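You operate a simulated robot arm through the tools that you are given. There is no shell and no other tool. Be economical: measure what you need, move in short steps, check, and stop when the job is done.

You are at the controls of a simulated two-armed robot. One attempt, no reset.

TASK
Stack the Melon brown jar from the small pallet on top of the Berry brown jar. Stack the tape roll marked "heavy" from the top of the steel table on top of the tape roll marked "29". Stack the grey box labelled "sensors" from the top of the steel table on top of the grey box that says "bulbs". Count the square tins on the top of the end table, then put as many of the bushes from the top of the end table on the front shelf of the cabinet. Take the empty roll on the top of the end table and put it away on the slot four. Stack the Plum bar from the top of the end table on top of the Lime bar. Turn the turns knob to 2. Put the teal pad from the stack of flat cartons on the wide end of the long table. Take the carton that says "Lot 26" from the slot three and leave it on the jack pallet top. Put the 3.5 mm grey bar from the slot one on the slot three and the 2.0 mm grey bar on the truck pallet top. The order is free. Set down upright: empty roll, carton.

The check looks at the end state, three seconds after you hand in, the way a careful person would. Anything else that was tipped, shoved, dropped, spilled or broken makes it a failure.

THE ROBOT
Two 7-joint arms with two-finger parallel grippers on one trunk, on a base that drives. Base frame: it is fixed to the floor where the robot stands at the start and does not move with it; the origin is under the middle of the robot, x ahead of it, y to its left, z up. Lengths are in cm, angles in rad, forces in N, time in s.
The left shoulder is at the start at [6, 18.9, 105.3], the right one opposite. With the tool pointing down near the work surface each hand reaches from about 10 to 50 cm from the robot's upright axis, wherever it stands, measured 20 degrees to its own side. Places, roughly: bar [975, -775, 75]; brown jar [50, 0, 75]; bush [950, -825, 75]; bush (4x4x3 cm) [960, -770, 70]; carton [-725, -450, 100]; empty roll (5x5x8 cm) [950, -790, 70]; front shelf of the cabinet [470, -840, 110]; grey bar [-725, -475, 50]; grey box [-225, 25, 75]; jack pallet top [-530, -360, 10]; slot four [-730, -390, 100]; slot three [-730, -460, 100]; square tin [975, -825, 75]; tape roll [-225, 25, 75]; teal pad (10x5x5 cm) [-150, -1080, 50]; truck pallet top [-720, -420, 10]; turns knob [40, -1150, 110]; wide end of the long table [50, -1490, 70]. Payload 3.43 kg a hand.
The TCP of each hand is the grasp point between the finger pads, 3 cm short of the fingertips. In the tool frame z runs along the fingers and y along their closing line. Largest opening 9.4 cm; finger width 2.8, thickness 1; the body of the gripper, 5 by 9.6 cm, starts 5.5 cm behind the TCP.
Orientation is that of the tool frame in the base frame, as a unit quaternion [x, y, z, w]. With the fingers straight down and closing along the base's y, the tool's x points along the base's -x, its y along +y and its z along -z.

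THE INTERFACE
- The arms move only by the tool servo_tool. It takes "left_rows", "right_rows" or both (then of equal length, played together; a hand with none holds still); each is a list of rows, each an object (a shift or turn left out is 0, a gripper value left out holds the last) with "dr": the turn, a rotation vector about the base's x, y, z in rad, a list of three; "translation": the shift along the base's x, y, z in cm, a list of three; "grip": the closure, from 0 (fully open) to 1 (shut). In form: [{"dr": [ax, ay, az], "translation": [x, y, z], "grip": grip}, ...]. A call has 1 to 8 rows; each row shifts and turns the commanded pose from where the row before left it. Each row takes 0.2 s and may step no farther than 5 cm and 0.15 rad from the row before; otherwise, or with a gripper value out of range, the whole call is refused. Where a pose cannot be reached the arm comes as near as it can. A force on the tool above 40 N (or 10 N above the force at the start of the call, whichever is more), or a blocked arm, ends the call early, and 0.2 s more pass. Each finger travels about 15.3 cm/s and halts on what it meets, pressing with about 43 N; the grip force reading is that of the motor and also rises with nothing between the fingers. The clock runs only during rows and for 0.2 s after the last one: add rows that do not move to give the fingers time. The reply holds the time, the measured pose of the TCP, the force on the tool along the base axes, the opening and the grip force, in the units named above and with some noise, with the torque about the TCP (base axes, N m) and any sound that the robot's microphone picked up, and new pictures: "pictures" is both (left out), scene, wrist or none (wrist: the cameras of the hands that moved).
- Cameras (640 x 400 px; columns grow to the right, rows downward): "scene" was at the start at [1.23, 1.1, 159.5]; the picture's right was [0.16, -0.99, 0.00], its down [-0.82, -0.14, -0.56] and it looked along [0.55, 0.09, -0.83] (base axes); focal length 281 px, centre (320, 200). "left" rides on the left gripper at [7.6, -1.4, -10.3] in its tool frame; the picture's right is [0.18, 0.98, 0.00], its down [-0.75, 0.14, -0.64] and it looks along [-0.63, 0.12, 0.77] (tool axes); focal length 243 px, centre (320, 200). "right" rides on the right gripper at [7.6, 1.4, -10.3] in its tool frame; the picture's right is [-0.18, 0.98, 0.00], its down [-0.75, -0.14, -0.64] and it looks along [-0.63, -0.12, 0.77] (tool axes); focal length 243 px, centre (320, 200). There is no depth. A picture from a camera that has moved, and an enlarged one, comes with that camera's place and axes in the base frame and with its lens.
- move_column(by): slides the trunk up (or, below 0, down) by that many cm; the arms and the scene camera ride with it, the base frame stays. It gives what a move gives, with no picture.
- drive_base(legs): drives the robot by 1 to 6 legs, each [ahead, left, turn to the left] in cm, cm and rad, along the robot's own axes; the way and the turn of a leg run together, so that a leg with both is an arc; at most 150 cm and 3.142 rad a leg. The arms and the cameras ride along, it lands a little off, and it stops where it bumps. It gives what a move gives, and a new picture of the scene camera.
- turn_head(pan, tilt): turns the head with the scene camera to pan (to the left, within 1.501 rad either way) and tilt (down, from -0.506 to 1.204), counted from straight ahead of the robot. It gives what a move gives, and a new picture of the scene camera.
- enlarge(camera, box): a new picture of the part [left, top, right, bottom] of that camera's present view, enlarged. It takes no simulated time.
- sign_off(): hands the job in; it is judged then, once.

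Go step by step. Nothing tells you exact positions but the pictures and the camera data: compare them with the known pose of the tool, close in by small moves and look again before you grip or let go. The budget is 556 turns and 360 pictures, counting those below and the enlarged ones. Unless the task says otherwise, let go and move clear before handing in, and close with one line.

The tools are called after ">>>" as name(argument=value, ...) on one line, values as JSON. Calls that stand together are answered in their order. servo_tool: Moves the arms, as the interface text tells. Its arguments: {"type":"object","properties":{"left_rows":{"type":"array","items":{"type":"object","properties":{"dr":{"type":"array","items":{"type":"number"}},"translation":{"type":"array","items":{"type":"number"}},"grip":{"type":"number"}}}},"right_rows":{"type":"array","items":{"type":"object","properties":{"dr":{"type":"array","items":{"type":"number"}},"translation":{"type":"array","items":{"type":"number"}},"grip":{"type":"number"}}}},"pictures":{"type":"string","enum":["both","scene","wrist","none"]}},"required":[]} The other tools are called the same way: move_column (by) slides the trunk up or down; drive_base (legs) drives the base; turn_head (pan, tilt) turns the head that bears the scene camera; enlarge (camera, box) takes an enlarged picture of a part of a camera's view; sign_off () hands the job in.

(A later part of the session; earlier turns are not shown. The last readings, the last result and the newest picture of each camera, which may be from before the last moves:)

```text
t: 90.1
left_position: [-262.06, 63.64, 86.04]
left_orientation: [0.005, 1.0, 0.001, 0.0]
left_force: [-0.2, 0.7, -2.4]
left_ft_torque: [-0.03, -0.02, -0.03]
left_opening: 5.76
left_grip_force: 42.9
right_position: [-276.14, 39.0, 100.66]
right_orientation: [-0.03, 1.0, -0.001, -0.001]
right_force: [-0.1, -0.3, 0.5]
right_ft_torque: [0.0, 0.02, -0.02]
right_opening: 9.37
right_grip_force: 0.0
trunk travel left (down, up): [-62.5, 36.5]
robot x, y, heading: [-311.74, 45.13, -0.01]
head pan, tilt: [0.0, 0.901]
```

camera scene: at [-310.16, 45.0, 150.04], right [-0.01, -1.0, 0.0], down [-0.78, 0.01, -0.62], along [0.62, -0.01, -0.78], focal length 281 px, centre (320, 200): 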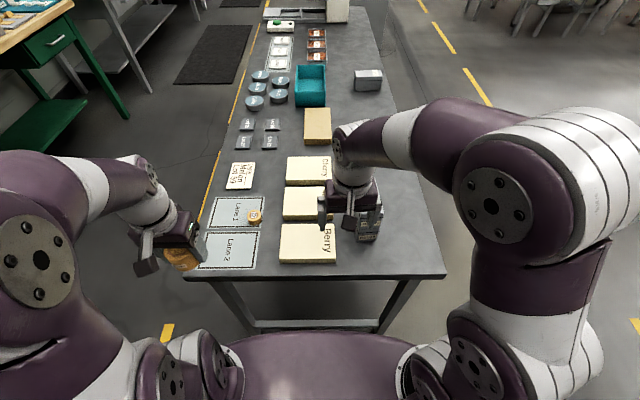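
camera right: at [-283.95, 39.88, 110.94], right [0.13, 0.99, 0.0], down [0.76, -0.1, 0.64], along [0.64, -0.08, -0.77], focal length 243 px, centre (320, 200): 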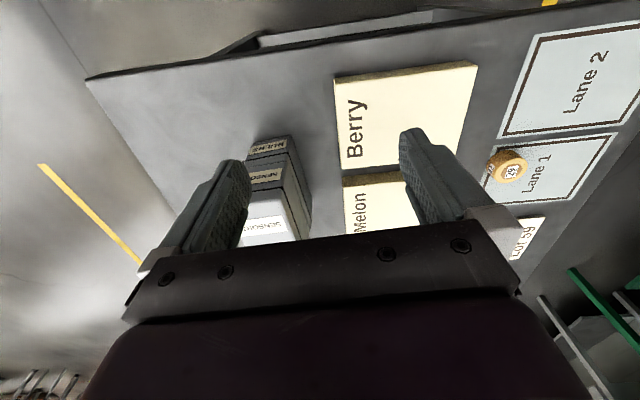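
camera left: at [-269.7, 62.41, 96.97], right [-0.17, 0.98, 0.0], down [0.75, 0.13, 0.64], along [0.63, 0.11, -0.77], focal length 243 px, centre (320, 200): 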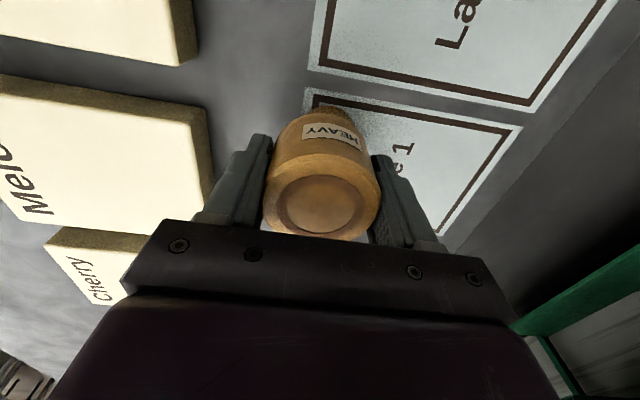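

>>> servo_tool(left_rows=[{"translation": [0, 0, -0.25]}, {"translation": [0, 0, 0]}], pictures="none")

>>> servo_tool(left_rows=[{"translation": [0, 0, -0.25]}, {"translation": [0, 0, 0]}], pictures="none")

>>> enlarge(camera="scene", box=[220, 170, 300, 230])

```text
t: 90.7
left_position: [-262.09, 63.58, 85.7]
left_orientation: [0.005, 1.0, 0.001, 0.001]
left_force: [0.2, 0.5, -1.1]
left_ft_torque: [-0.01, 0.01, 0.0]
left_opening: 5.75
left_grip_force: 43.0
right_position: [-275.99, 38.99, 100.75]
right_orientation: [-0.03, 1.0, 0.0, -0.001]
right_force: [-0.2, -0.4, 0.1]
right_ft_torque: [0.0, 0.02, 0.04]
right_opening: 9.39
right_grip_force: 0.0
trunk travel left (down, up): [-62.5, 36.5]
robot x, y, heading: [-311.3, 45.4, -0.013]
head pan, tilt: [0.0, 0.901]
```

```text
t: 91.3
left_position: [-262.11, 63.64, 85.52]
left_orientation: [0.005, 1.0, -0.001, 0.0]
left_force: [0.0, 0.1, 2.6]
left_ft_torque: [0.0, -0.05, 0.02]
left_opening: 5.76
left_grip_force: 42.7
right_position: [-276.22, 38.93, 100.62]
right_orientation: [-0.03, 1.0, 0.0, -0.001]
right_force: [0.0, -0.5, -0.2]
right_ft_torque: [-0.04, 0.0, -0.01]
right_opening: 9.4
right_grip_force: 0.1
trunk travel left (down, up): [-62.5, 36.5]
robot x, y, heading: [-311.65, 44.68, -0.007]
head pan, tilt: [0.0, 0.901]
```

```text
6.67 times, centred on (260, 200) of scene
camera zoom: at [-309.91, 45.02, 150.05], right [-0.01, -1.0, 0.0], down [-0.78, 0.01, -0.62], along [0.62, -0.01, -0.78], focal length 1872 px, centre (720, 200)
```

zoom: 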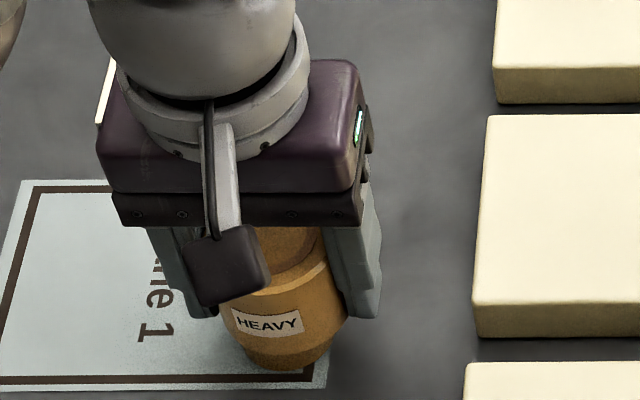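

>>> servo_tool(left_rows=[{"translation": [0, 0, -0.1], "grip": 0.36}, {"grip": 0.25}, {"grip": 0.1}, {"grip": 0}, {"translation": [0, 0, 2]}, {"translation": [0, 0, 4]}, {"translation": [0, 0, 4]}, {"translation": [-4, 0, 2]}], pictures="both")

```text
t: 93.1
left_position: [-266.44, 63.51, 97.52]
left_orientation: [0.005, 1.0, 0.0, 0.001]
left_force: [-0.6, 0.3, -0.4]
left_ft_torque: [0.0, -0.01, -0.03]
left_opening: 9.41
left_grip_force: 0.2
right_position: [-276.25, 38.98, 100.73]
right_orientation: [-0.029, 1.0, 0.0, 0.001]
right_force: [-0.3, 0.3, 0.5]
right_ft_torque: [0.01, -0.01, 0.04]
right_opening: 9.39
right_grip_force: 0.0
trunk travel left (down, up): [-62.5, 36.5]
robot x, y, heading: [-311.77, 45.41, -0.009]
head pan, tilt: [0.0, 0.901]
camera scene: at [-310.21, 45.01, 150.04], right [-0.01, -1.0, 0.0], down [-0.78, 0.01, -0.62], along [0.62, -0.01, -0.78], focal length 281 px, centre (320, 200)
camera left: at [-274.0, 62.4, 107.82], right [-0.17, 0.98, 0.0], down [0.75, 0.13, 0.64], along [0.63, 0.11, -0.76], focal length 243 px, centre (320, 200)
```

scene: 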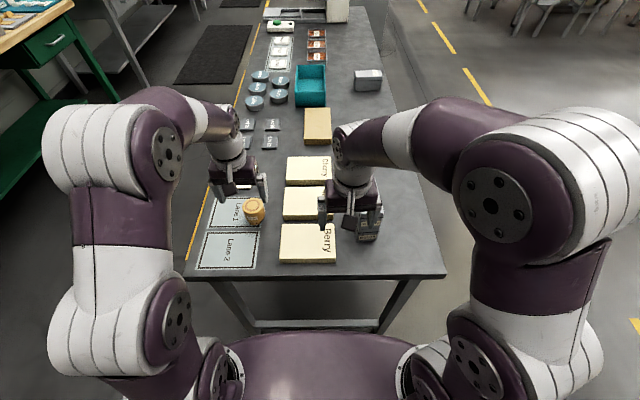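
left: 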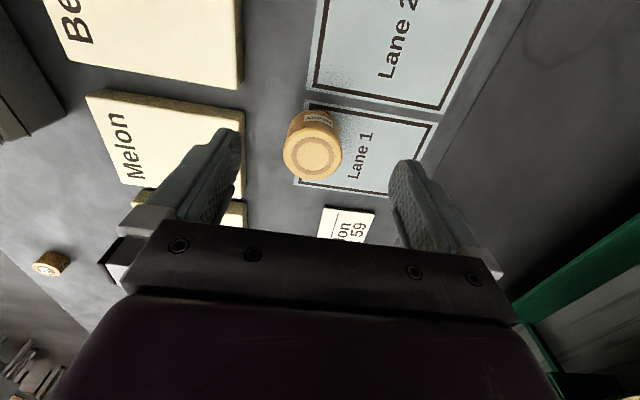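

Both stacks stand well. Next come the teal pad, the knob and the end table, and I do the slots last so the empty roll can come along. I tuck the arms in and drive out.

>>> servo_tool(left_rows=[{"translation": [-4, 0, 2]}, {"translation": [-4, 0, 2]}, {"translation": [-4, 0, 0]}, {"translation": [-3, -1, 0]}], right_rows=[{"translation": [-3, -3, 2]}, {"translation": [-3, -4, 0]}, {"translation": [0, -4, 0], "dr": [0, 0, -0.05]}, {"translation": [0, 0, 0]}], pictures="none")

>>> move_column(by=10)

>>> drive_base(legs=[[-20, 0, 0], [0, -120, 0], [150, 0, 0], [150, 0, 0], [44, 0, 0], [0, 0, -1.56]])

>>> turn_head(pan=0, tilt=0.25)

```text
t: 94.1
left_position: [-281.5, 62.61, 101.38]
left_orientation: [0.005, 1.0, 0.0, 0.002]
left_force: [-0.8, -0.3, 0.3]
left_ft_torque: [0.0, -0.04, 0.01]
left_opening: 9.4
left_grip_force: 0.0
right_position: [-282.22, 27.8, 102.68]
right_orientation: [-0.006, 1.0, 0.0, 0.001]
right_force: [-0.4, -0.3, 0.3]
right_ft_torque: [0.03, -0.02, 0.01]
right_opening: 9.41
right_grip_force: 0.1
trunk travel left (down, up): [-62.5, 36.5]
robot x, y, heading: [-311.68, 45.23, -0.011]
head pan, tilt: [0.0, 0.901]
```

```text
t: 95.4
left_position: [-281.19, 62.61, 111.39]
left_orientation: [0.005, 1.0, 0.0, 0.001]
left_force: [0.6, 0.3, 0.5]
left_ft_torque: [-0.01, 0.0, 0.04]
left_opening: 9.39
left_grip_force: 0.1
right_position: [-282.15, 28.03, 112.47]
right_orientation: [-0.006, 1.0, 0.0, -0.002]
right_force: [-0.9, 0.2, -0.6]
right_ft_torque: [-0.02, 0.01, 0.0]
right_opening: 9.41
right_grip_force: 0.1
trunk travel left (down, up): [-72.5, 26.5]
robot x, y, heading: [-311.55, 45.45, -0.013]
head pan, tilt: [0.0, 0.901]
```

```text
t: 122.9
left_position: [27.49, -116.23, 111.33]
left_orientation: [0.717, 0.697, -0.001, 0.001]
left_force: [-0.5, 0.5, 0.1]
left_ft_torque: [0.01, 0.01, -0.04]
left_opening: 9.42
left_grip_force: 0.1
right_position: [-7.08, -114.71, 112.66]
right_orientation: [0.71, 0.705, 0.0, 0.0]
right_force: [-0.7, -0.1, 0.3]
right_ft_torque: [0.01, 0.01, 0.03]
right_opening: 9.38
right_grip_force: 0.2
trunk travel left (down, up): [-72.5, 26.5]
robot x, y, heading: [10.53, -85.51, -1.591]
head pan, tilt: [0.0, 0.901]
camera scene: at [10.67, -87.26, 160.04], right [-1.0, 0.03, 0.0], down [0.02, 0.78, -0.62], along [-0.02, -0.62, -0.78], focal length 281 px, centre (320, 200)
```

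scene: 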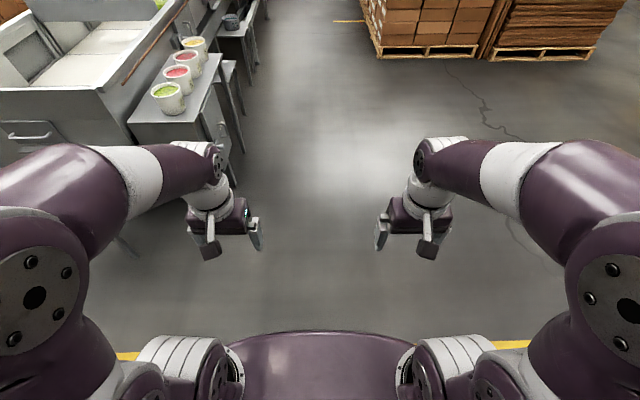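

```text
t: 123.9
left_position: [27.42, -116.27, 111.47]
left_orientation: [0.717, 0.697, 0.0, 0.001]
left_force: [0.1, -0.5, -0.7]
left_ft_torque: [0.0, -0.02, 0.0]
left_opening: 9.41
left_grip_force: 0.1
right_position: [-7.06, -114.65, 112.56]
right_orientation: [0.71, 0.704, 0.0, 0.0]
right_force: [0.0, -0.2, 0.5]
right_ft_torque: [-0.03, -0.01, 0.0]
right_opening: 9.39
right_grip_force: 0.0
trunk travel left (down, up): [-72.5, 26.5]
robot x, y, heading: [10.41, -85.65, -1.599]
head pan, tilt: [0.0, 0.25]
camera scene: at [10.62, -89.05, 165.73], right [-1.0, 0.03, 0.0], down [0.01, 0.25, -0.97], along [-0.03, -0.97, -0.25], focal length 281 px, centre (320, 200)
```

scene: 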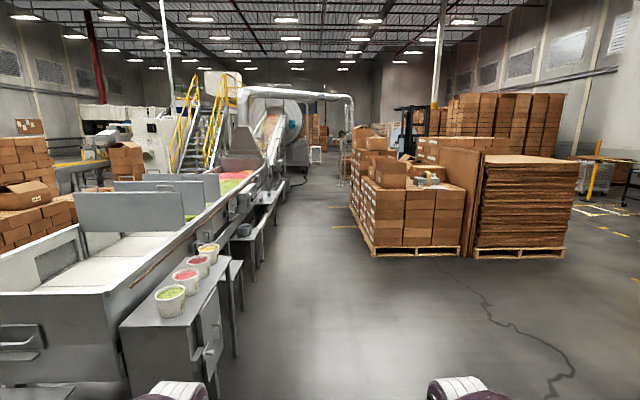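

>>> drive_base(legs=[[0, -5, 0.024], [150, 0, 0], [150, 0, 0], [150, 0, 0], [100, 0, 0]])

```text
t: 151.1
left_position: [0.28, -675.4, 111.32]
left_orientation: [0.73, 0.684, -0.001, 0.0]
left_force: [-0.3, 0.3, 0.3]
left_ft_torque: [-0.03, 0.01, 0.02]
left_opening: 9.42
left_grip_force: 0.1
right_position: [-34.18, -672.68, 112.56]
right_orientation: [0.723, 0.691, -0.001, 0.0]
right_force: [-0.4, 0.7, -0.6]
right_ft_torque: [0.0, -0.04, -0.01]
right_opening: 9.39
right_grip_force: 0.0
trunk travel left (down, up): [-72.5, 26.5]
robot x, y, heading: [-15.52, -644.3, -1.638]
head pan, tilt: [0.0, 0.25]
camera scene: at [-15.56, -647.65, 165.74], right [-1.0, 0.07, 0.0], down [0.02, 0.25, -0.97], along [-0.06, -0.97, -0.25], focal length 281 px, centre (320, 200)
```

scene: 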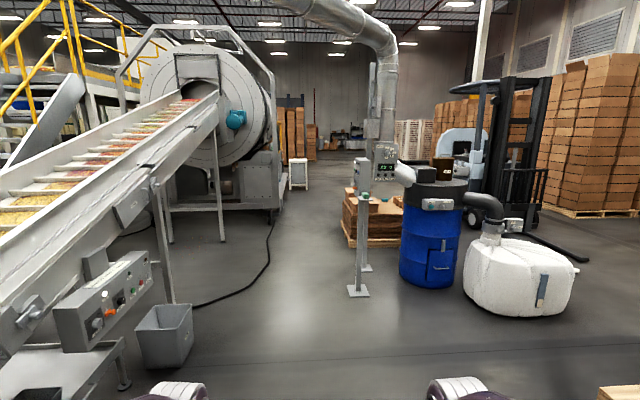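

>>> enlarge(camera="scene", box=[320, 120, 480, 300])

```text
2.22 times, centred on (400, 210) of scene
camera zoom: at [-15.56, -647.65, 165.74], right [-1.0, 0.07, 0.0], down [0.02, 0.25, -0.97], along [-0.06, -0.97, -0.25], focal length 624 px, centre (142, 178)
```

zoom: 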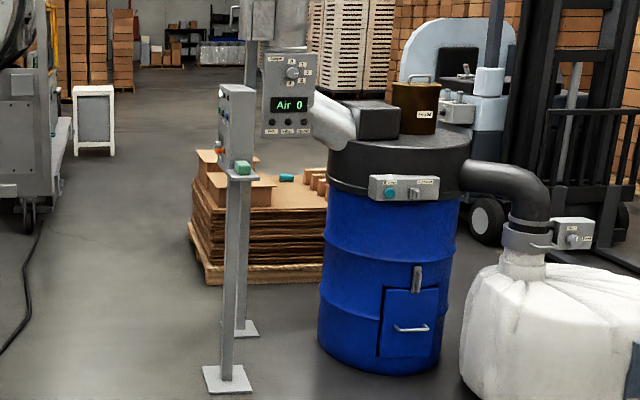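

>>> drive_base(legs=[[0, 0, 0.067], [0, 12, 0], [150, 0, 0], [120, 0, 0]])

>>> turn_head(pan=-0.7, tilt=0.5)

```text
t: 165.5
left_position: [14.48, -944.36, 111.26]
left_orientation: [0.709, 0.706, -0.001, 0.001]
left_force: [0.0, 0.5, 0.0]
left_ft_torque: [-0.02, -0.03, 0.03]
left_opening: 9.39
left_grip_force: 0.1
right_position: [-20.24, -943.71, 112.56]
right_orientation: [0.702, 0.712, 0.0, 0.0]
right_force: [-0.8, 0.5, -0.5]
right_ft_torque: [0.02, 0.03, -0.02]
right_opening: 9.41
right_grip_force: 0.0
trunk travel left (down, up): [-72.5, 26.5]
robot x, y, heading: [-2.82, -914.4, -1.574]
head pan, tilt: [0.0, 0.25]
camera scene: at [-3.01, -917.53, 165.74], right [-1.0, 0.0, 0.0], down [0.0, 0.25, -0.97], along [0.0, -0.97, -0.25], focal length 281 px, centre (320, 200)
```

scene: 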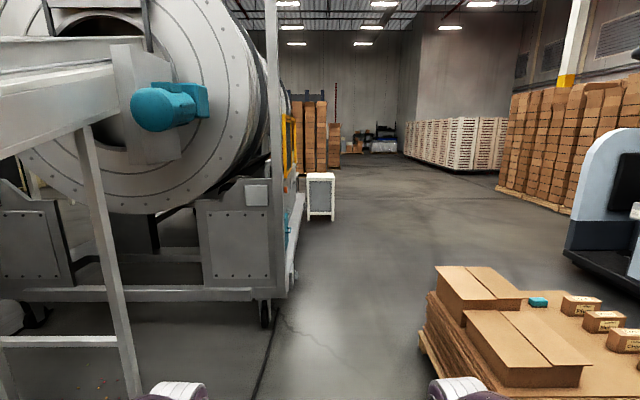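

```text
t: 166.6
left_position: [14.51, -944.35, 111.36]
left_orientation: [0.709, 0.705, 0.001, 0.0]
left_force: [0.2, -0.6, 0.3]
left_ft_torque: [0.0, -0.02, 0.0]
left_opening: 9.4
left_grip_force: 0.0
right_position: [-20.09, -943.62, 112.52]
right_orientation: [0.702, 0.712, 0.0, -0.001]
right_force: [-1.0, -0.3, 0.4]
right_ft_torque: [-0.01, -0.04, -0.03]
right_opening: 9.4
right_grip_force: 0.1
trunk travel left (down, up): [-72.5, 26.5]
robot x, y, heading: [-3.22, -914.42, -1.575]
head pan, tilt: [-0.7, 0.499]
camera scene: at [-8.85, -915.14, 163.43], right [-0.76, 0.65, 0.0], down [0.31, 0.36, -0.88], along [-0.57, -0.67, -0.48], focal length 281 px, centre (320, 200)
```

scene: 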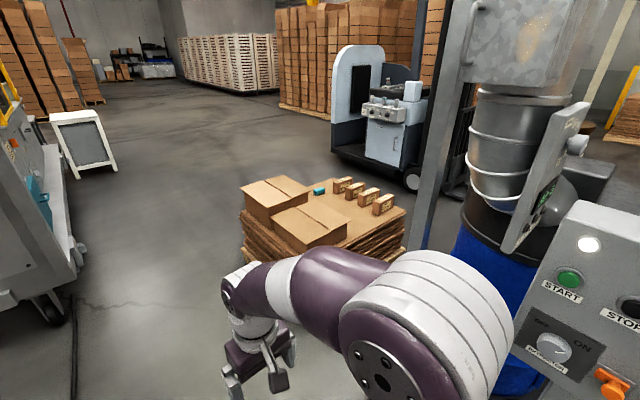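

>>> drive_base(legs=[[60, 0, 0], [0, -25, 0], [150, 0, 0], [45, 0, 0], [0, -50, 0]])

>>> turn_head(pan=1.2, tilt=0.4)

```text
t: 183.3
left_position: [-60.2, -1198.42, 111.28]
left_orientation: [0.704, 0.71, 0.0, 0.002]
left_force: [0.2, 0.4, 0.2]
left_ft_torque: [-0.02, -0.01, 0.0]
left_opening: 9.41
left_grip_force: 0.0
right_position: [-94.87, -1198.22, 112.52]
right_orientation: [0.696, 0.718, 0.0, 0.0]
right_force: [-0.3, 0.3, -0.9]
right_ft_torque: [0.04, 0.01, -0.02]
right_opening: 9.4
right_grip_force: 0.0
trunk travel left (down, up): [-72.5, 26.5]
robot x, y, heading: [-77.79, -1168.29, -1.561]
head pan, tilt: [-0.7, 0.499]
camera scene: at [-83.96, -1169.49, 163.43], right [-0.77, 0.64, 0.0], down [0.3, 0.37, -0.88], along [-0.56, -0.68, -0.48], focal length 281 px, centre (320, 200)
```

scene: 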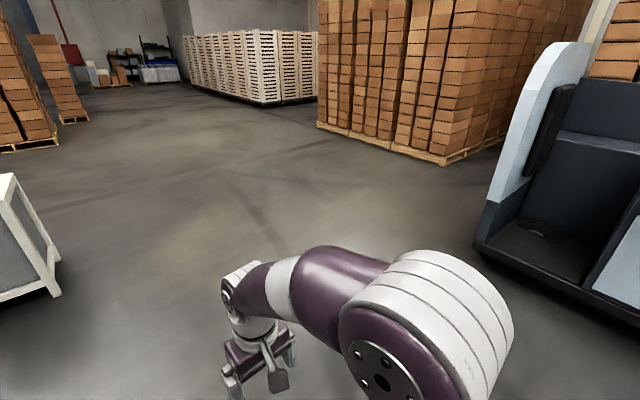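

```text
t: 185.1
left_position: [-60.18, -1198.47, 111.37]
left_orientation: [0.704, 0.711, -0.001, 0.0]
left_force: [0.2, -0.8, -0.2]
left_ft_torque: [0.02, -0.03, 0.0]
left_opening: 9.4
left_grip_force: 0.0
right_position: [-94.96, -1198.26, 112.52]
right_orientation: [0.696, 0.718, 0.0, 0.0]
right_force: [0.8, -0.1, -0.1]
right_ft_torque: [0.03, 0.0, 0.01]
right_opening: 9.41
right_grip_force: 0.0
trunk travel left (down, up): [-72.5, 26.5]
robot x, y, heading: [-78.3, -1168.65, -1.562]
head pan, tilt: [1.201, 0.4]
camera scene: at [-69.51, -1165.74, 164.34], right [-0.35, -0.94, 0.0], down [-0.36, 0.14, -0.92], along [0.86, -0.33, -0.39], focal length 281 px, centre (320, 200)
```

scene: 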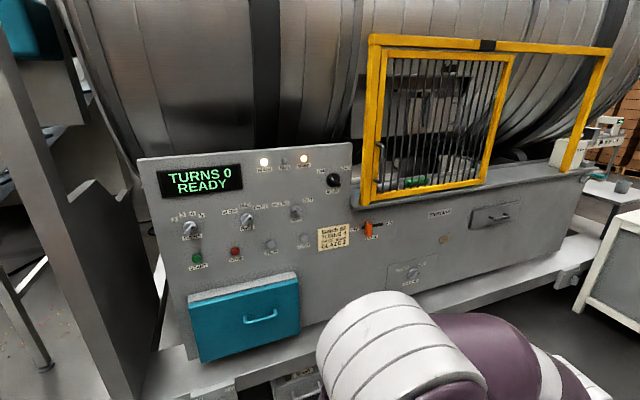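

>>> enlarge(camera="scene", box=[150, 150, 310, 270])

```text
3.33 times, centred on (230, 210) of scene
camera zoom: at [-69.51, -1165.74, 164.34], right [-0.35, -0.94, 0.0], down [-0.36, 0.14, -0.92], along [0.86, -0.33, -0.39], focal length 936 px, centre (620, 167)
```

zoom: 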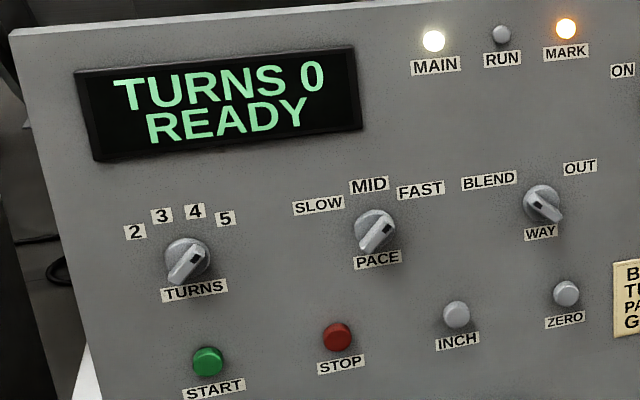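

The panel's TURNS knob is near [42,-1152,110]. I turn to face it and bring the left hand to a horizontal, forward-pointing pose.

>>> drive_base(legs=[[0, 0, 1.562]])

>>> servo_tool(left_rows=[{"translation": [2.5, 0, 0], "dr": [0, -0.143, 0]}, {"translation": [2.5, 0, 0], "dr": [0, -0.143, 0]}, {"translation": [2.5, 0, 0], "dr": [0, -0.143, 0]}, {"translation": [2.5, 0, 0], "dr": [0, -0.143, 0]}, {"translation": [2.5, 0, 0], "dr": [0, -0.143, 0]}, {"translation": [2.5, 0, 0], "dr": [0, -0.143, 0]}, {"translation": [2.5, 0, 0], "dr": [0, -0.143, 0]}, {"translation": [2.5, 0, 0], "dr": [0, -0.143, 0]}], pictures="none")

>>> servo_tool(left_rows=[{"translation": [2.5, 0, 0], "dr": [0, -0.143, 0]}, {"translation": [2.5, 0, 0], "dr": [0, -0.143, 0]}, {"translation": [0, 0, 0], "dr": [0, -0.141, 0]}, {"translation": [0, 0, 0]}], pictures="wrist")

```text
t: 189.3
left_position: [-47.99, -1150.95, 111.34]
left_orientation: [0.007, 1.0, 0.0, 0.002]
left_force: [-0.3, -0.5, -0.2]
left_ft_torque: [-0.01, 0.02, 0.01]
left_opening: 9.39
left_grip_force: 0.0
right_position: [-48.92, -1185.74, 112.57]
right_orientation: [-0.005, 1.0, 0.0, 0.0]
right_force: [-0.7, -0.8, -0.5]
right_ft_torque: [0.01, 0.01, 0.02]
right_opening: 9.4
right_grip_force: 0.0
trunk travel left (down, up): [-72.5, 26.5]
robot x, y, heading: [-78.29, -1168.55, -0.01]
head pan, tilt: [1.201, 0.4]
camera scene: at [-80.66, -1159.8, 164.34], right [0.93, -0.37, 0.0], down [-0.15, -0.36, -0.92], along [0.34, 0.85, -0.39], focal length 281 px, centre (320, 200)
```

scene: 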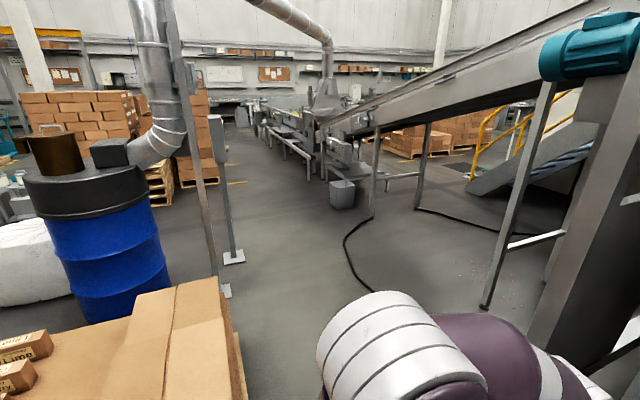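

```text
t: 191.1
left_position: [-28.32, -1150.66, 111.47]
left_orientation: [0.005, 0.84, 0.004, 0.542]
left_force: [0.6, 0.4, -0.7]
left_ft_torque: [0.01, 0.0, 0.03]
left_opening: 9.38
left_grip_force: 0.0
left hand out of reach, approached as far as the arm can: row 5, 6
right_position: [-48.76, -1185.64, 112.49]
right_orientation: [-0.005, 1.0, 0.0, -0.001]
right_force: [0.2, 0.5, 0.3]
right_ft_torque: [0.01, 0.04, -0.03]
right_opening: 9.41
right_grip_force: 0.0
trunk travel left (down, up): [-72.5, 26.5]
robot x, y, heading: [-78.14, -1168.41, -0.013]
head pan, tilt: [1.201, 0.4]
```

```text
t: 192.1
left_position: [-23.6, -1150.89, 111.57]
left_orientation: [0.004, 0.706, 0.005, 0.708]
left_force: [0.2, -0.2, 0.4]
left_ft_torque: [-0.01, 0.0, -0.02]
left_opening: 9.43
left_grip_force: 0.0
right_position: [-48.86, -1185.66, 112.58]
right_orientation: [-0.004, 1.0, 0.0, 0.0]
right_force: [-0.1, -0.1, 0.4]
right_ft_torque: [-0.01, 0.02, -0.02]
right_opening: 9.41
right_grip_force: 0.1
trunk travel left (down, up): [-72.5, 26.5]
robot x, y, heading: [-77.86, -1168.62, -0.01]
head pan, tilt: [1.201, 0.4]
camera left: at [-33.68, -1152.03, 103.87], right [0.0, 0.99, -0.17], down [-0.64, 0.13, 0.75], along [0.77, 0.11, 0.63], focal length 243 px, centre (320, 200)
```

left: 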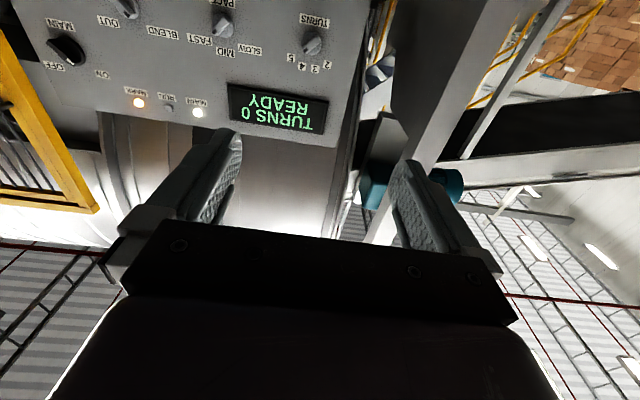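

>>> enlarge(camera="left", box=[190, 0, 350, 100])

>>> turn_head(pan=0.15, tilt=0.45)

```text
4.00 times, centred on (270, 50) of left
camera zoom: at [-33.68, -1152.03, 103.87], right [0.0, 0.99, -0.17], down [-0.64, 0.13, 0.75], along [0.77, 0.11, 0.63], focal length 970 px, centre (520, 800)
```

zoom: 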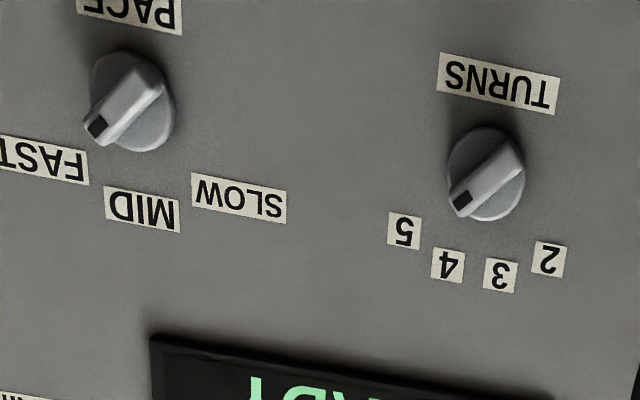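

```text
t: 193.4
left_position: [-23.57, -1150.78, 111.44]
left_orientation: [0.005, 0.707, 0.004, 0.708]
left_force: [-0.2, 0.2, 0.4]
left_ft_torque: [0.01, -0.02, 0.01]
left_opening: 9.39
left_grip_force: 0.1
right_position: [-48.89, -1185.63, 112.47]
right_orientation: [-0.005, 1.0, 0.001, 0.0]
right_force: [-0.4, -0.8, 0.2]
right_ft_torque: [-0.02, -0.04, 0.03]
right_opening: 9.42
right_grip_force: 0.0
trunk travel left (down, up): [-72.5, 26.5]
robot x, y, heading: [-78.37, -1168.42, -0.015]
head pan, tilt: [0.15, 0.45]
camera scene: at [-75.01, -1167.12, 163.87], right [0.14, -0.99, 0.0], down [-0.43, -0.06, -0.9], along [0.89, 0.12, -0.44], focal length 281 px, centre (320, 200)
```

scene: 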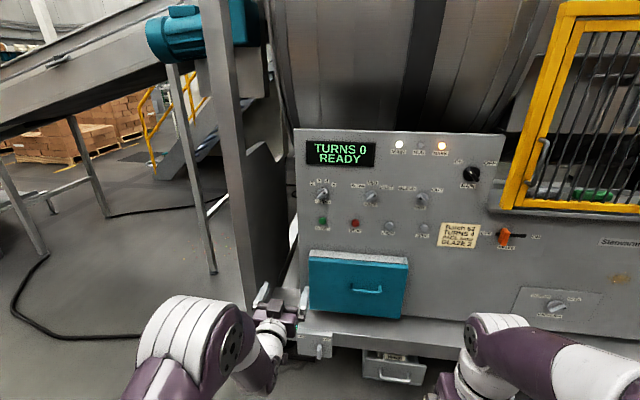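

>>> drive_base(legs=[[44, 0, 0.01]])

>>> servo_tool(left_rows=[{"dr": [0.149, 0, 0], "grip": 0.55}, {"dr": [0.149, 0, 0]}, {"dr": [0.149, 0, 0]}, {"dr": [0.149, 0, 0]}, {"dr": [0.149, 0, 0]}, {"dr": [0.149, 0, 0]}, {"translation": [0, 0, 0]}], pictures="wrist")

```text
t: 196.1
left_position: [20.7, -1150.31, 111.53]
left_orientation: [-0.001, 0.707, 0.01, 0.707]
left_force: [-0.7, 0.0, -1.0]
left_ft_torque: [-0.04, -0.02, -0.01]
left_opening: 9.4
left_grip_force: 0.0
right_position: [-4.08, -1185.45, 112.59]
right_orientation: [-0.011, 1.0, 0.0, 0.0]
right_force: [0.2, 0.1, 0.3]
right_ft_torque: [0.03, 0.05, 0.01]
right_opening: 9.42
right_grip_force: 0.1
trunk travel left (down, up): [-72.5, 26.5]
robot x, y, heading: [-33.7, -1168.8, 0.014]
head pan, tilt: [0.15, 0.45]
camera scene: at [-30.5, -1167.28, 163.88], right [0.15, -0.99, 0.0], down [-0.43, -0.07, -0.9], along [0.89, 0.14, -0.44], focal length 281 px, centre (320, 200)
```

scene: 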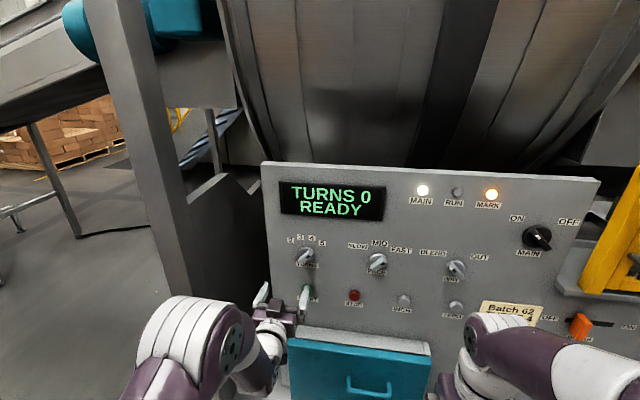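

```text
t: 197.7
left_position: [20.82, -1150.25, 111.47]
left_orientation: [0.305, 0.633, 0.315, 0.638]
left_force: [0.0, 0.2, 0.0]
left_ft_torque: [0.0, -0.01, 0.02]
left_opening: 4.23
left_grip_force: 0.1
right_position: [-4.07, -1185.39, 112.56]
right_orientation: [-0.011, 1.0, 0.0, 0.0]
right_force: [-0.3, 0.0, -0.3]
right_ft_torque: [0.03, 0.02, -0.03]
right_opening: 9.38
right_grip_force: 0.1
trunk travel left (down, up): [-72.5, 26.5]
robot x, y, heading: [-34.04, -1168.54, 0.003]
head pan, tilt: [0.15, 0.45]
camera left: at [10.6, -1144.98, 105.58], right [-0.01, 0.75, 0.66], down [-0.64, -0.51, 0.57], along [0.76, -0.42, 0.49], focal length 243 px, centre (320, 200)
```

left: 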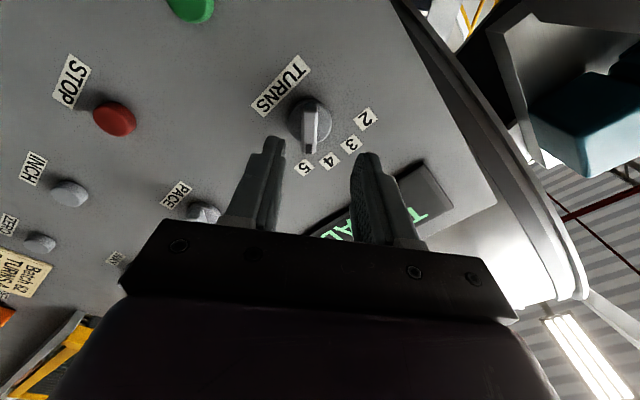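

>>> servo_tool(left_rows=[{"translation": [0, -2.05, 0.9]}, {"translation": [3, 0, 0]}, {"translation": [3, 0, 0]}, {"translation": [0, 0, 0]}], pictures="both")

>>> enlarge(camera="left", box=[220, 60, 420, 260])

```text
t: 198.7
left_position: [26.83, -1152.31, 112.58]
left_orientation: [0.305, 0.633, 0.315, 0.639]
left_force: [-0.2, -0.2, 0.0]
left_ft_torque: [-0.04, 0.0, -0.03]
left_opening: 4.25
left_grip_force: 0.1
right_position: [-4.12, -1185.31, 112.52]
right_orientation: [-0.012, 1.0, 0.0, 0.001]
right_force: [0.0, -1.4, 0.1]
right_ft_torque: [0.01, -0.01, -0.01]
right_opening: 9.4
right_grip_force: 0.0
trunk travel left (down, up): [-72.5, 26.5]
robot x, y, heading: [-33.78, -1168.81, 0.002]
head pan, tilt: [0.15, 0.45]
camera scene: at [-30.62, -1167.3, 163.88], right [0.15, -0.99, 0.0], down [-0.43, -0.07, -0.9], along [0.89, 0.14, -0.43], focal length 281 px, centre (320, 200)
camera left: at [16.58, -1147.11, 106.56], right [-0.02, 0.75, 0.66], down [-0.65, -0.51, 0.57], along [0.76, -0.42, 0.49], focal length 243 px, centre (320, 200)
```

scene: 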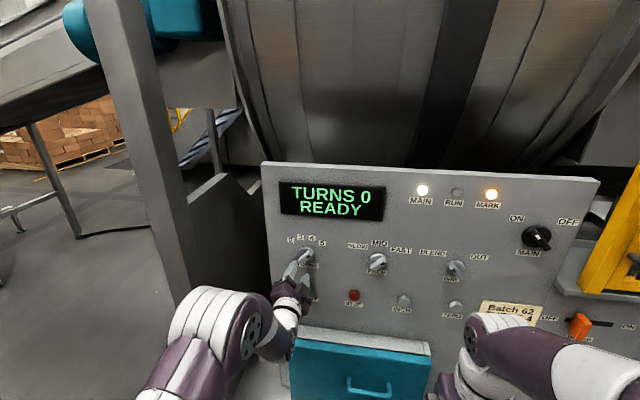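
left: 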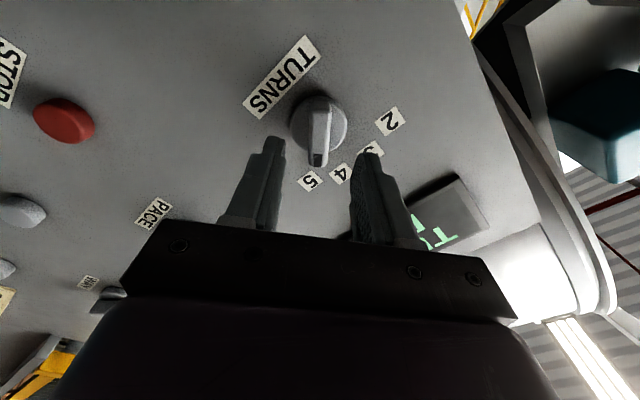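

```text
2.00 times, centred on (320, 160) of left
camera zoom: at [16.58, -1147.11, 106.56], right [-0.02, 0.75, 0.66], down [-0.65, -0.51, 0.57], along [0.76, -0.42, 0.49], focal length 485 px, centre (320, 280)
```

zoom: 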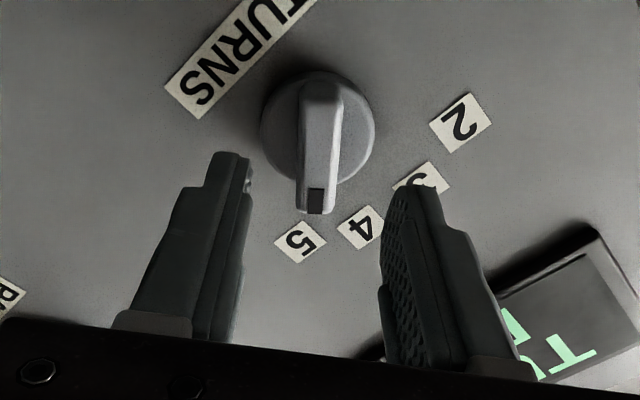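

>>> servo_tool(left_rows=[{"translation": [1.5, 0, 0]}, {"translation": [1.5, 0, 0]}, {"translation": [0, 0, 0]}], pictures="wrist")

>>> enlarge(camera="left", box=[220, 60, 420, 260])

```text
t: 199.5
left_position: [29.8, -1152.29, 112.39]
left_orientation: [0.306, 0.633, 0.314, 0.638]
left_force: [-0.4, 0.0, 0.1]
left_ft_torque: [0.03, 0.02, -0.01]
left_opening: 4.23
left_grip_force: 0.0
right_position: [-4.13, -1185.41, 112.49]
right_orientation: [-0.011, 1.0, 0.0, 0.0]
right_force: [0.1, 0.1, 0.3]
right_ft_torque: [0.0, 0.02, -0.01]
right_opening: 9.41
right_grip_force: 0.1
trunk travel left (down, up): [-72.5, 26.5]
robot x, y, heading: [-33.89, -1168.23, 0.002]
head pan, tilt: [0.15, 0.45]
camera left: at [19.63, -1147.01, 106.49], right [-0.01, 0.75, 0.66], down [-0.65, -0.51, 0.57], along [0.76, -0.42, 0.49], focal length 243 px, centre (320, 200)
```

left: 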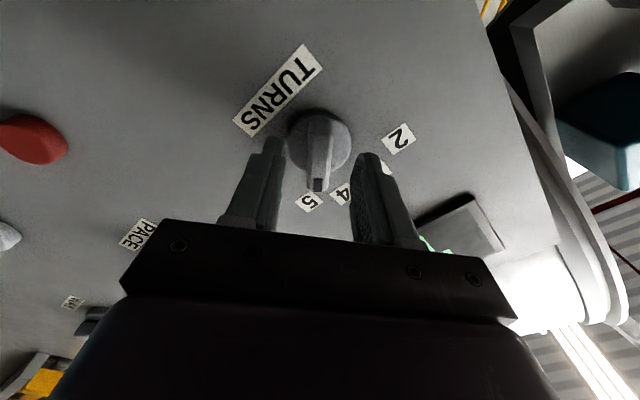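

```text
2.00 times, centred on (320, 160) of left
camera zoom: at [19.63, -1147.01, 106.49], right [-0.01, 0.75, 0.66], down [-0.65, -0.51, 0.57], along [0.76, -0.42, 0.49], focal length 485 px, centre (320, 280)
```

zoom: 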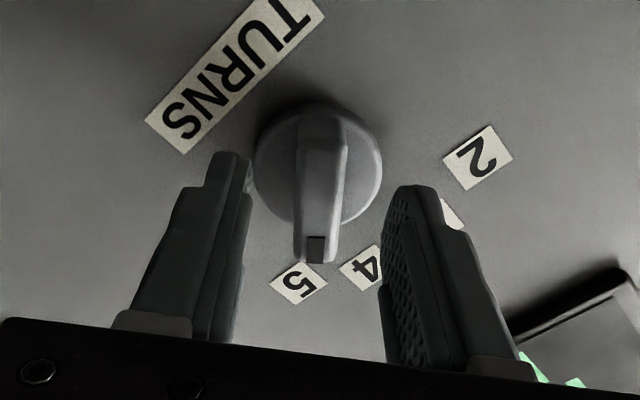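

>>> servo_tool(left_rows=[{"translation": [1, -0.2, 0.2]}, {"translation": [1, 0, 0]}, {"translation": [0.5, 0, 0]}, {"translation": [0, 0, 0]}], pictures="none")

>>> enlarge(camera="left", box=[220, 60, 420, 260])

```text
t: 200.5
left_position: [32.22, -1152.48, 112.56]
left_orientation: [0.306, 0.633, 0.313, 0.639]
left_force: [0.7, 0.5, -0.1]
left_ft_torque: [0.02, 0.02, 0.01]
left_opening: 4.24
left_grip_force: 0.1
right_position: [-4.25, -1185.46, 112.56]
right_orientation: [-0.012, 1.0, 0.001, 0.0]
right_force: [0.2, -0.3, -1.0]
right_ft_torque: [0.0, 0.02, 0.0]
right_opening: 9.4
right_grip_force: 0.2
trunk travel left (down, up): [-72.5, 26.5]
robot x, y, heading: [-33.82, -1168.85, -0.001]
head pan, tilt: [0.15, 0.45]
```

```text
2.00 times, centred on (320, 160) of left
camera zoom: at [22.07, -1147.27, 106.7], right [-0.01, 0.75, 0.66], down [-0.64, -0.51, 0.57], along [0.76, -0.42, 0.49], focal length 485 px, centre (320, 280)
```

zoom: 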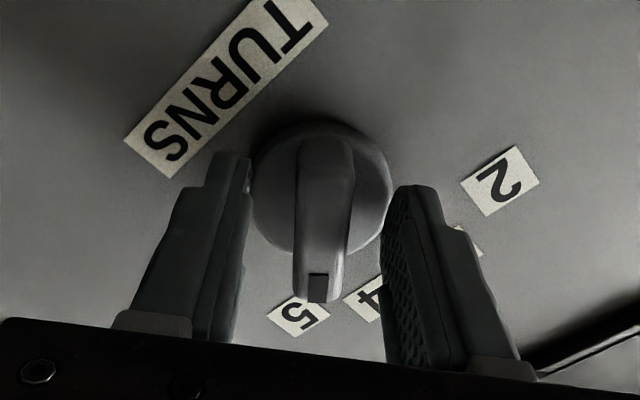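

>>> servo_tool(left_rows=[{"translation": [0.2, 0, 0]}, {"grip": 0.8}, {"grip": 0.9}, {"grip": 0.9}], pictures="none")

>>> enlarge(camera="left", box=[220, 60, 420, 260])

```text
t: 201.5
left_position: [32.36, -1152.48, 112.67]
left_orientation: [0.305, 0.633, 0.314, 0.638]
left_force: [1.1, 0.6, 4.9]
left_ft_torque: [-1.09, 1.06, -0.17]
left_opening: 1.89
left_grip_force: 44.9
right_position: [-4.14, -1185.36, 112.59]
right_orientation: [-0.011, 1.0, 0.0, 0.0]
right_force: [-0.6, 0.7, -0.6]
right_ft_torque: [0.01, 0.02, 0.0]
right_opening: 9.38
right_grip_force: 0.0
trunk travel left (down, up): [-72.5, 26.5]
robot x, y, heading: [-33.97, -1168.76, 0.006]
head pan, tilt: [0.15, 0.45]
```

```text
2.00 times, centred on (320, 160) of left
camera zoom: at [22.24, -1147.24, 106.73], right [-0.02, 0.75, 0.66], down [-0.65, -0.51, 0.57], along [0.76, -0.42, 0.49], focal length 485 px, centre (320, 280)
```

zoom: 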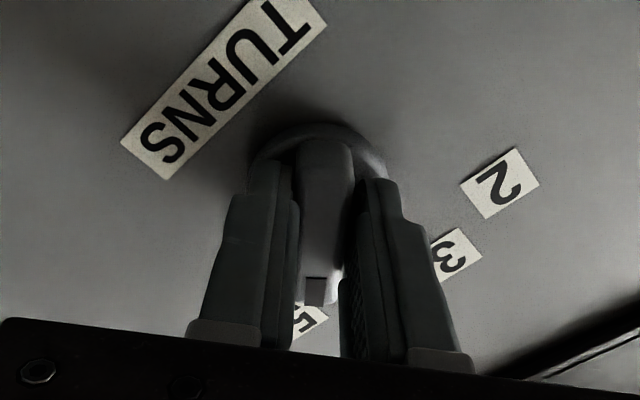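

>>> servo_tool(left_rows=[{"dr": [-0.12, 0, 0]}, {"dr": [-0.12, 0, 0]}, {"dr": [-0.12, 0, 0]}, {"dr": [-0.12, 0, 0]}, {"dr": [-0.12, 0, 0]}, {"dr": [-0.12, 0, 0]}, {"dr": [-0.12, 0, 0]}, {"translation": [0, 0, 0]}], pictures="wrist")

```text
t: 203.3
left_position: [32.45, -1152.7, 112.61]
left_orientation: [0.018, 0.707, 0.029, 0.707]
left_force: [-7.0, -9.5, -10.4]
left_ft_torque: [0.08, -0.86, -1.26]
left_opening: 1.62
left_grip_force: 44.8
right_position: [-4.11, -1185.54, 112.51]
right_orientation: [-0.012, 1.0, 0.0, 0.0]
right_force: [-0.8, 1.0, -0.2]
right_ft_torque: [-0.03, -0.01, -0.03]
right_opening: 9.41
right_grip_force: 0.1
trunk travel left (down, up): [-72.5, 26.5]
robot x, y, heading: [-33.85, -1168.81, 0.005]
head pan, tilt: [0.15, 0.45]
camera left: at [22.22, -1153.62, 104.89], right [-0.01, 0.99, -0.12], down [-0.64, 0.08, 0.76], along [0.77, 0.09, 0.64], focal length 243 px, centre (320, 200)
```

left: 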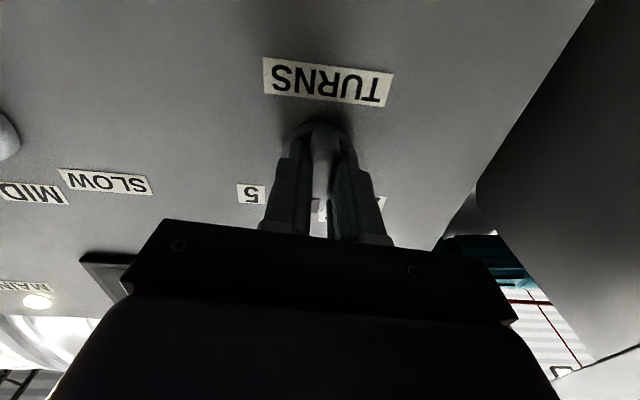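

>>> servo_tool(left_rows=[{"dr": [-0.12, 0, 0]}, {"dr": [-0.12, 0, 0]}, {"dr": [-0.12, 0, 0]}, {"dr": [-0.12, 0, 0]}, {"dr": [-0.12, 0, 0]}, {"dr": [-0.12, 0, 0]}, {"dr": [-0.12, 0, 0]}, {"dr": [-0.1, 0, 0]}], pictures="both")

>>> enlarge(camera="left", box=[220, 60, 420, 260])

```text
t: 205.1
left_position: [32.45, -1152.98, 112.64]
left_orientation: [-0.302, 0.644, -0.293, 0.639]
left_force: [-9.8, -26.6, -12.5]
left_ft_torque: [1.45, -0.43, -1.21]
left_opening: 1.75
left_grip_force: 44.9
right_position: [-4.14, -1185.89, 112.65]
right_orientation: [-0.012, 1.0, 0.002, 0.0]
right_force: [0.0, -0.3, 0.8]
right_ft_torque: [0.01, 0.02, -0.01]
right_opening: 9.41
right_grip_force: 0.1
trunk travel left (down, up): [-72.5, 26.5]
robot x, y, heading: [-33.53, -1168.51, 0.002]
head pan, tilt: [0.15, 0.45]
camera scene: at [-30.58, -1167.99, 163.88], right [0.15, -0.99, 0.0], down [-0.43, -0.06, -0.9], along [0.89, 0.14, -0.43], focal length 281 px, centre (320, 200)
camera left: at [22.22, -1159.67, 109.07], right [-0.01, 0.49, -0.87], down [-0.64, 0.66, 0.39], along [0.77, 0.56, 0.31], focal length 243 px, centre (320, 200)
```

scene: 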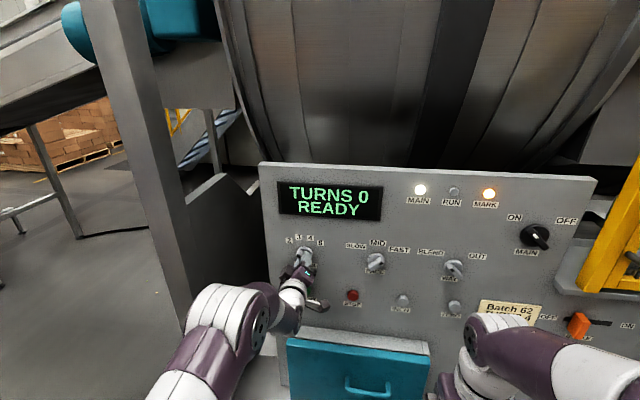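
left: 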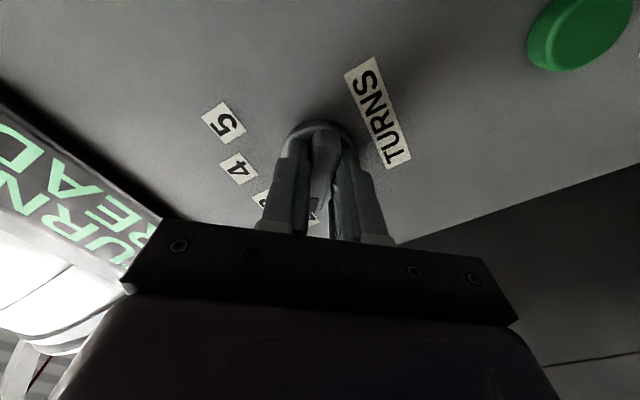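

```text
2.00 times, centred on (320, 160) of left
camera zoom: at [22.22, -1159.67, 109.07], right [-0.01, 0.49, -0.87], down [-0.64, 0.66, 0.39], along [0.77, 0.56, 0.31], focal length 485 px, centre (320, 280)
```

zoom: 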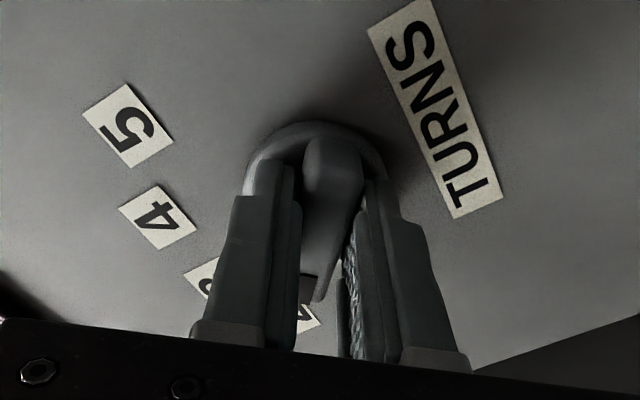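

>>> servo_tool(left_rows=[{"dr": [-0.08, 0, 0]}, {"translation": [0, 0, 0]}, {"grip": 0.5}, {"grip": 0.5}], pictures="none")

>>> enlarge(camera="left", box=[220, 60, 420, 260])

```text
t: 206.1
left_position: [32.48, -1152.43, 112.72]
left_orientation: [-0.33, 0.629, -0.321, 0.626]
left_force: [0.1, -0.1, 0.3]
left_ft_torque: [0.02, 0.03, -0.01]
left_opening: 4.68
left_grip_force: 0.1
right_position: [-4.03, -1185.45, 112.57]
right_orientation: [-0.012, 1.0, 0.0, 0.0]
right_force: [0.2, -0.5, -0.1]
right_ft_torque: [0.06, 0.03, 0.01]
right_opening: 9.39
right_grip_force: 0.0
trunk travel left (down, up): [-72.5, 26.5]
robot x, y, heading: [-33.64, -1168.71, 0.007]
head pan, tilt: [0.15, 0.45]
```

```text
2.00 times, centred on (320, 160) of left
camera zoom: at [22.34, -1159.44, 109.62], right [-0.01, 0.42, -0.91], down [-0.65, 0.69, 0.33], along [0.76, 0.59, 0.26], focal length 485 px, centre (320, 280)
```

zoom: 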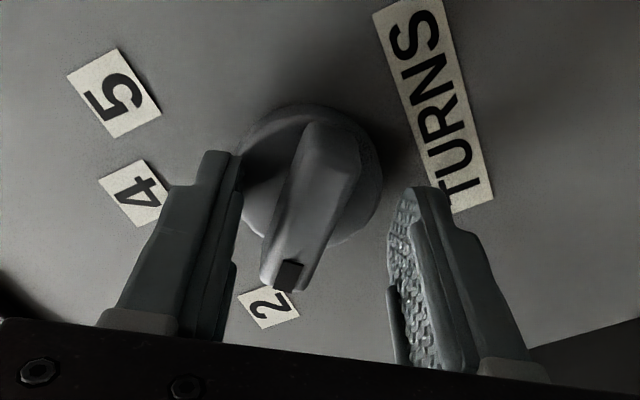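

>>> servo_tool(left_rows=[{"translation": [-3, 0, 0]}, {"translation": [-4, 0, 0]}, {"translation": [-4, 0, 0], "dr": [0.149, 0, 0]}, {"translation": [0, 0, 0], "dr": [0.149, 0, 0]}, {"dr": [0.149, 0, 0]}, {"dr": [0.149, 0, 0]}, {"dr": [0.149, 0, 0]}, {"dr": [0.149, 0, 0]}], pictures="none")

>>> enlarge(camera="scene", box=[260, 170, 420, 310])

>>> enlarge(camera="left", box=[220, 20, 420, 180])

```text
t: 207.9
left_position: [21.44, -1152.49, 112.59]
left_orientation: [-0.026, 0.707, -0.015, 0.707]
left_force: [-0.1, -0.2, 0.0]
left_ft_torque: [0.03, -0.01, 0.0]
left_opening: 4.68
left_grip_force: 0.1
right_position: [-4.22, -1185.42, 112.49]
right_orientation: [-0.011, 1.0, 0.0, 0.0]
right_force: [-0.1, -0.4, -1.0]
right_ft_torque: [-0.01, 0.0, 0.0]
right_opening: 9.39
right_grip_force: 0.0
trunk travel left (down, up): [-72.5, 26.5]
robot x, y, heading: [-33.61, -1168.58, -0.0]
head pan, tilt: [0.15, 0.45]
```

```text
2.86 times, centred on (340, 240) of scene
camera zoom: at [-30.52, -1167.27, 163.87], right [0.15, -0.99, 0.0], down [-0.43, -0.07, -0.9], along [0.89, 0.14, -0.44], focal length 802 px, centre (263, 86)
```

zoom: 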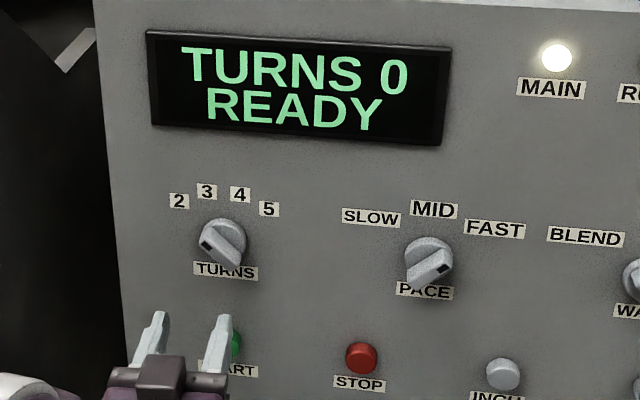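

```text
2.50 times, centred on (320, 100) of left
camera zoom: at [11.28, -1154.32, 105.12], right [-0.01, 0.97, -0.24], down [-0.65, 0.17, 0.74], along [0.76, 0.17, 0.62], focal length 606 px, centre (320, 450)
```

zoom: 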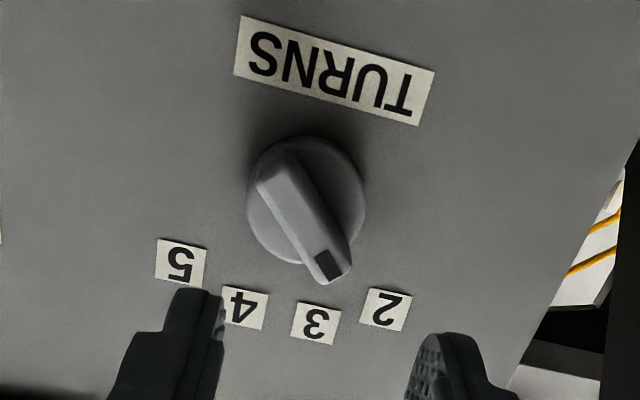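

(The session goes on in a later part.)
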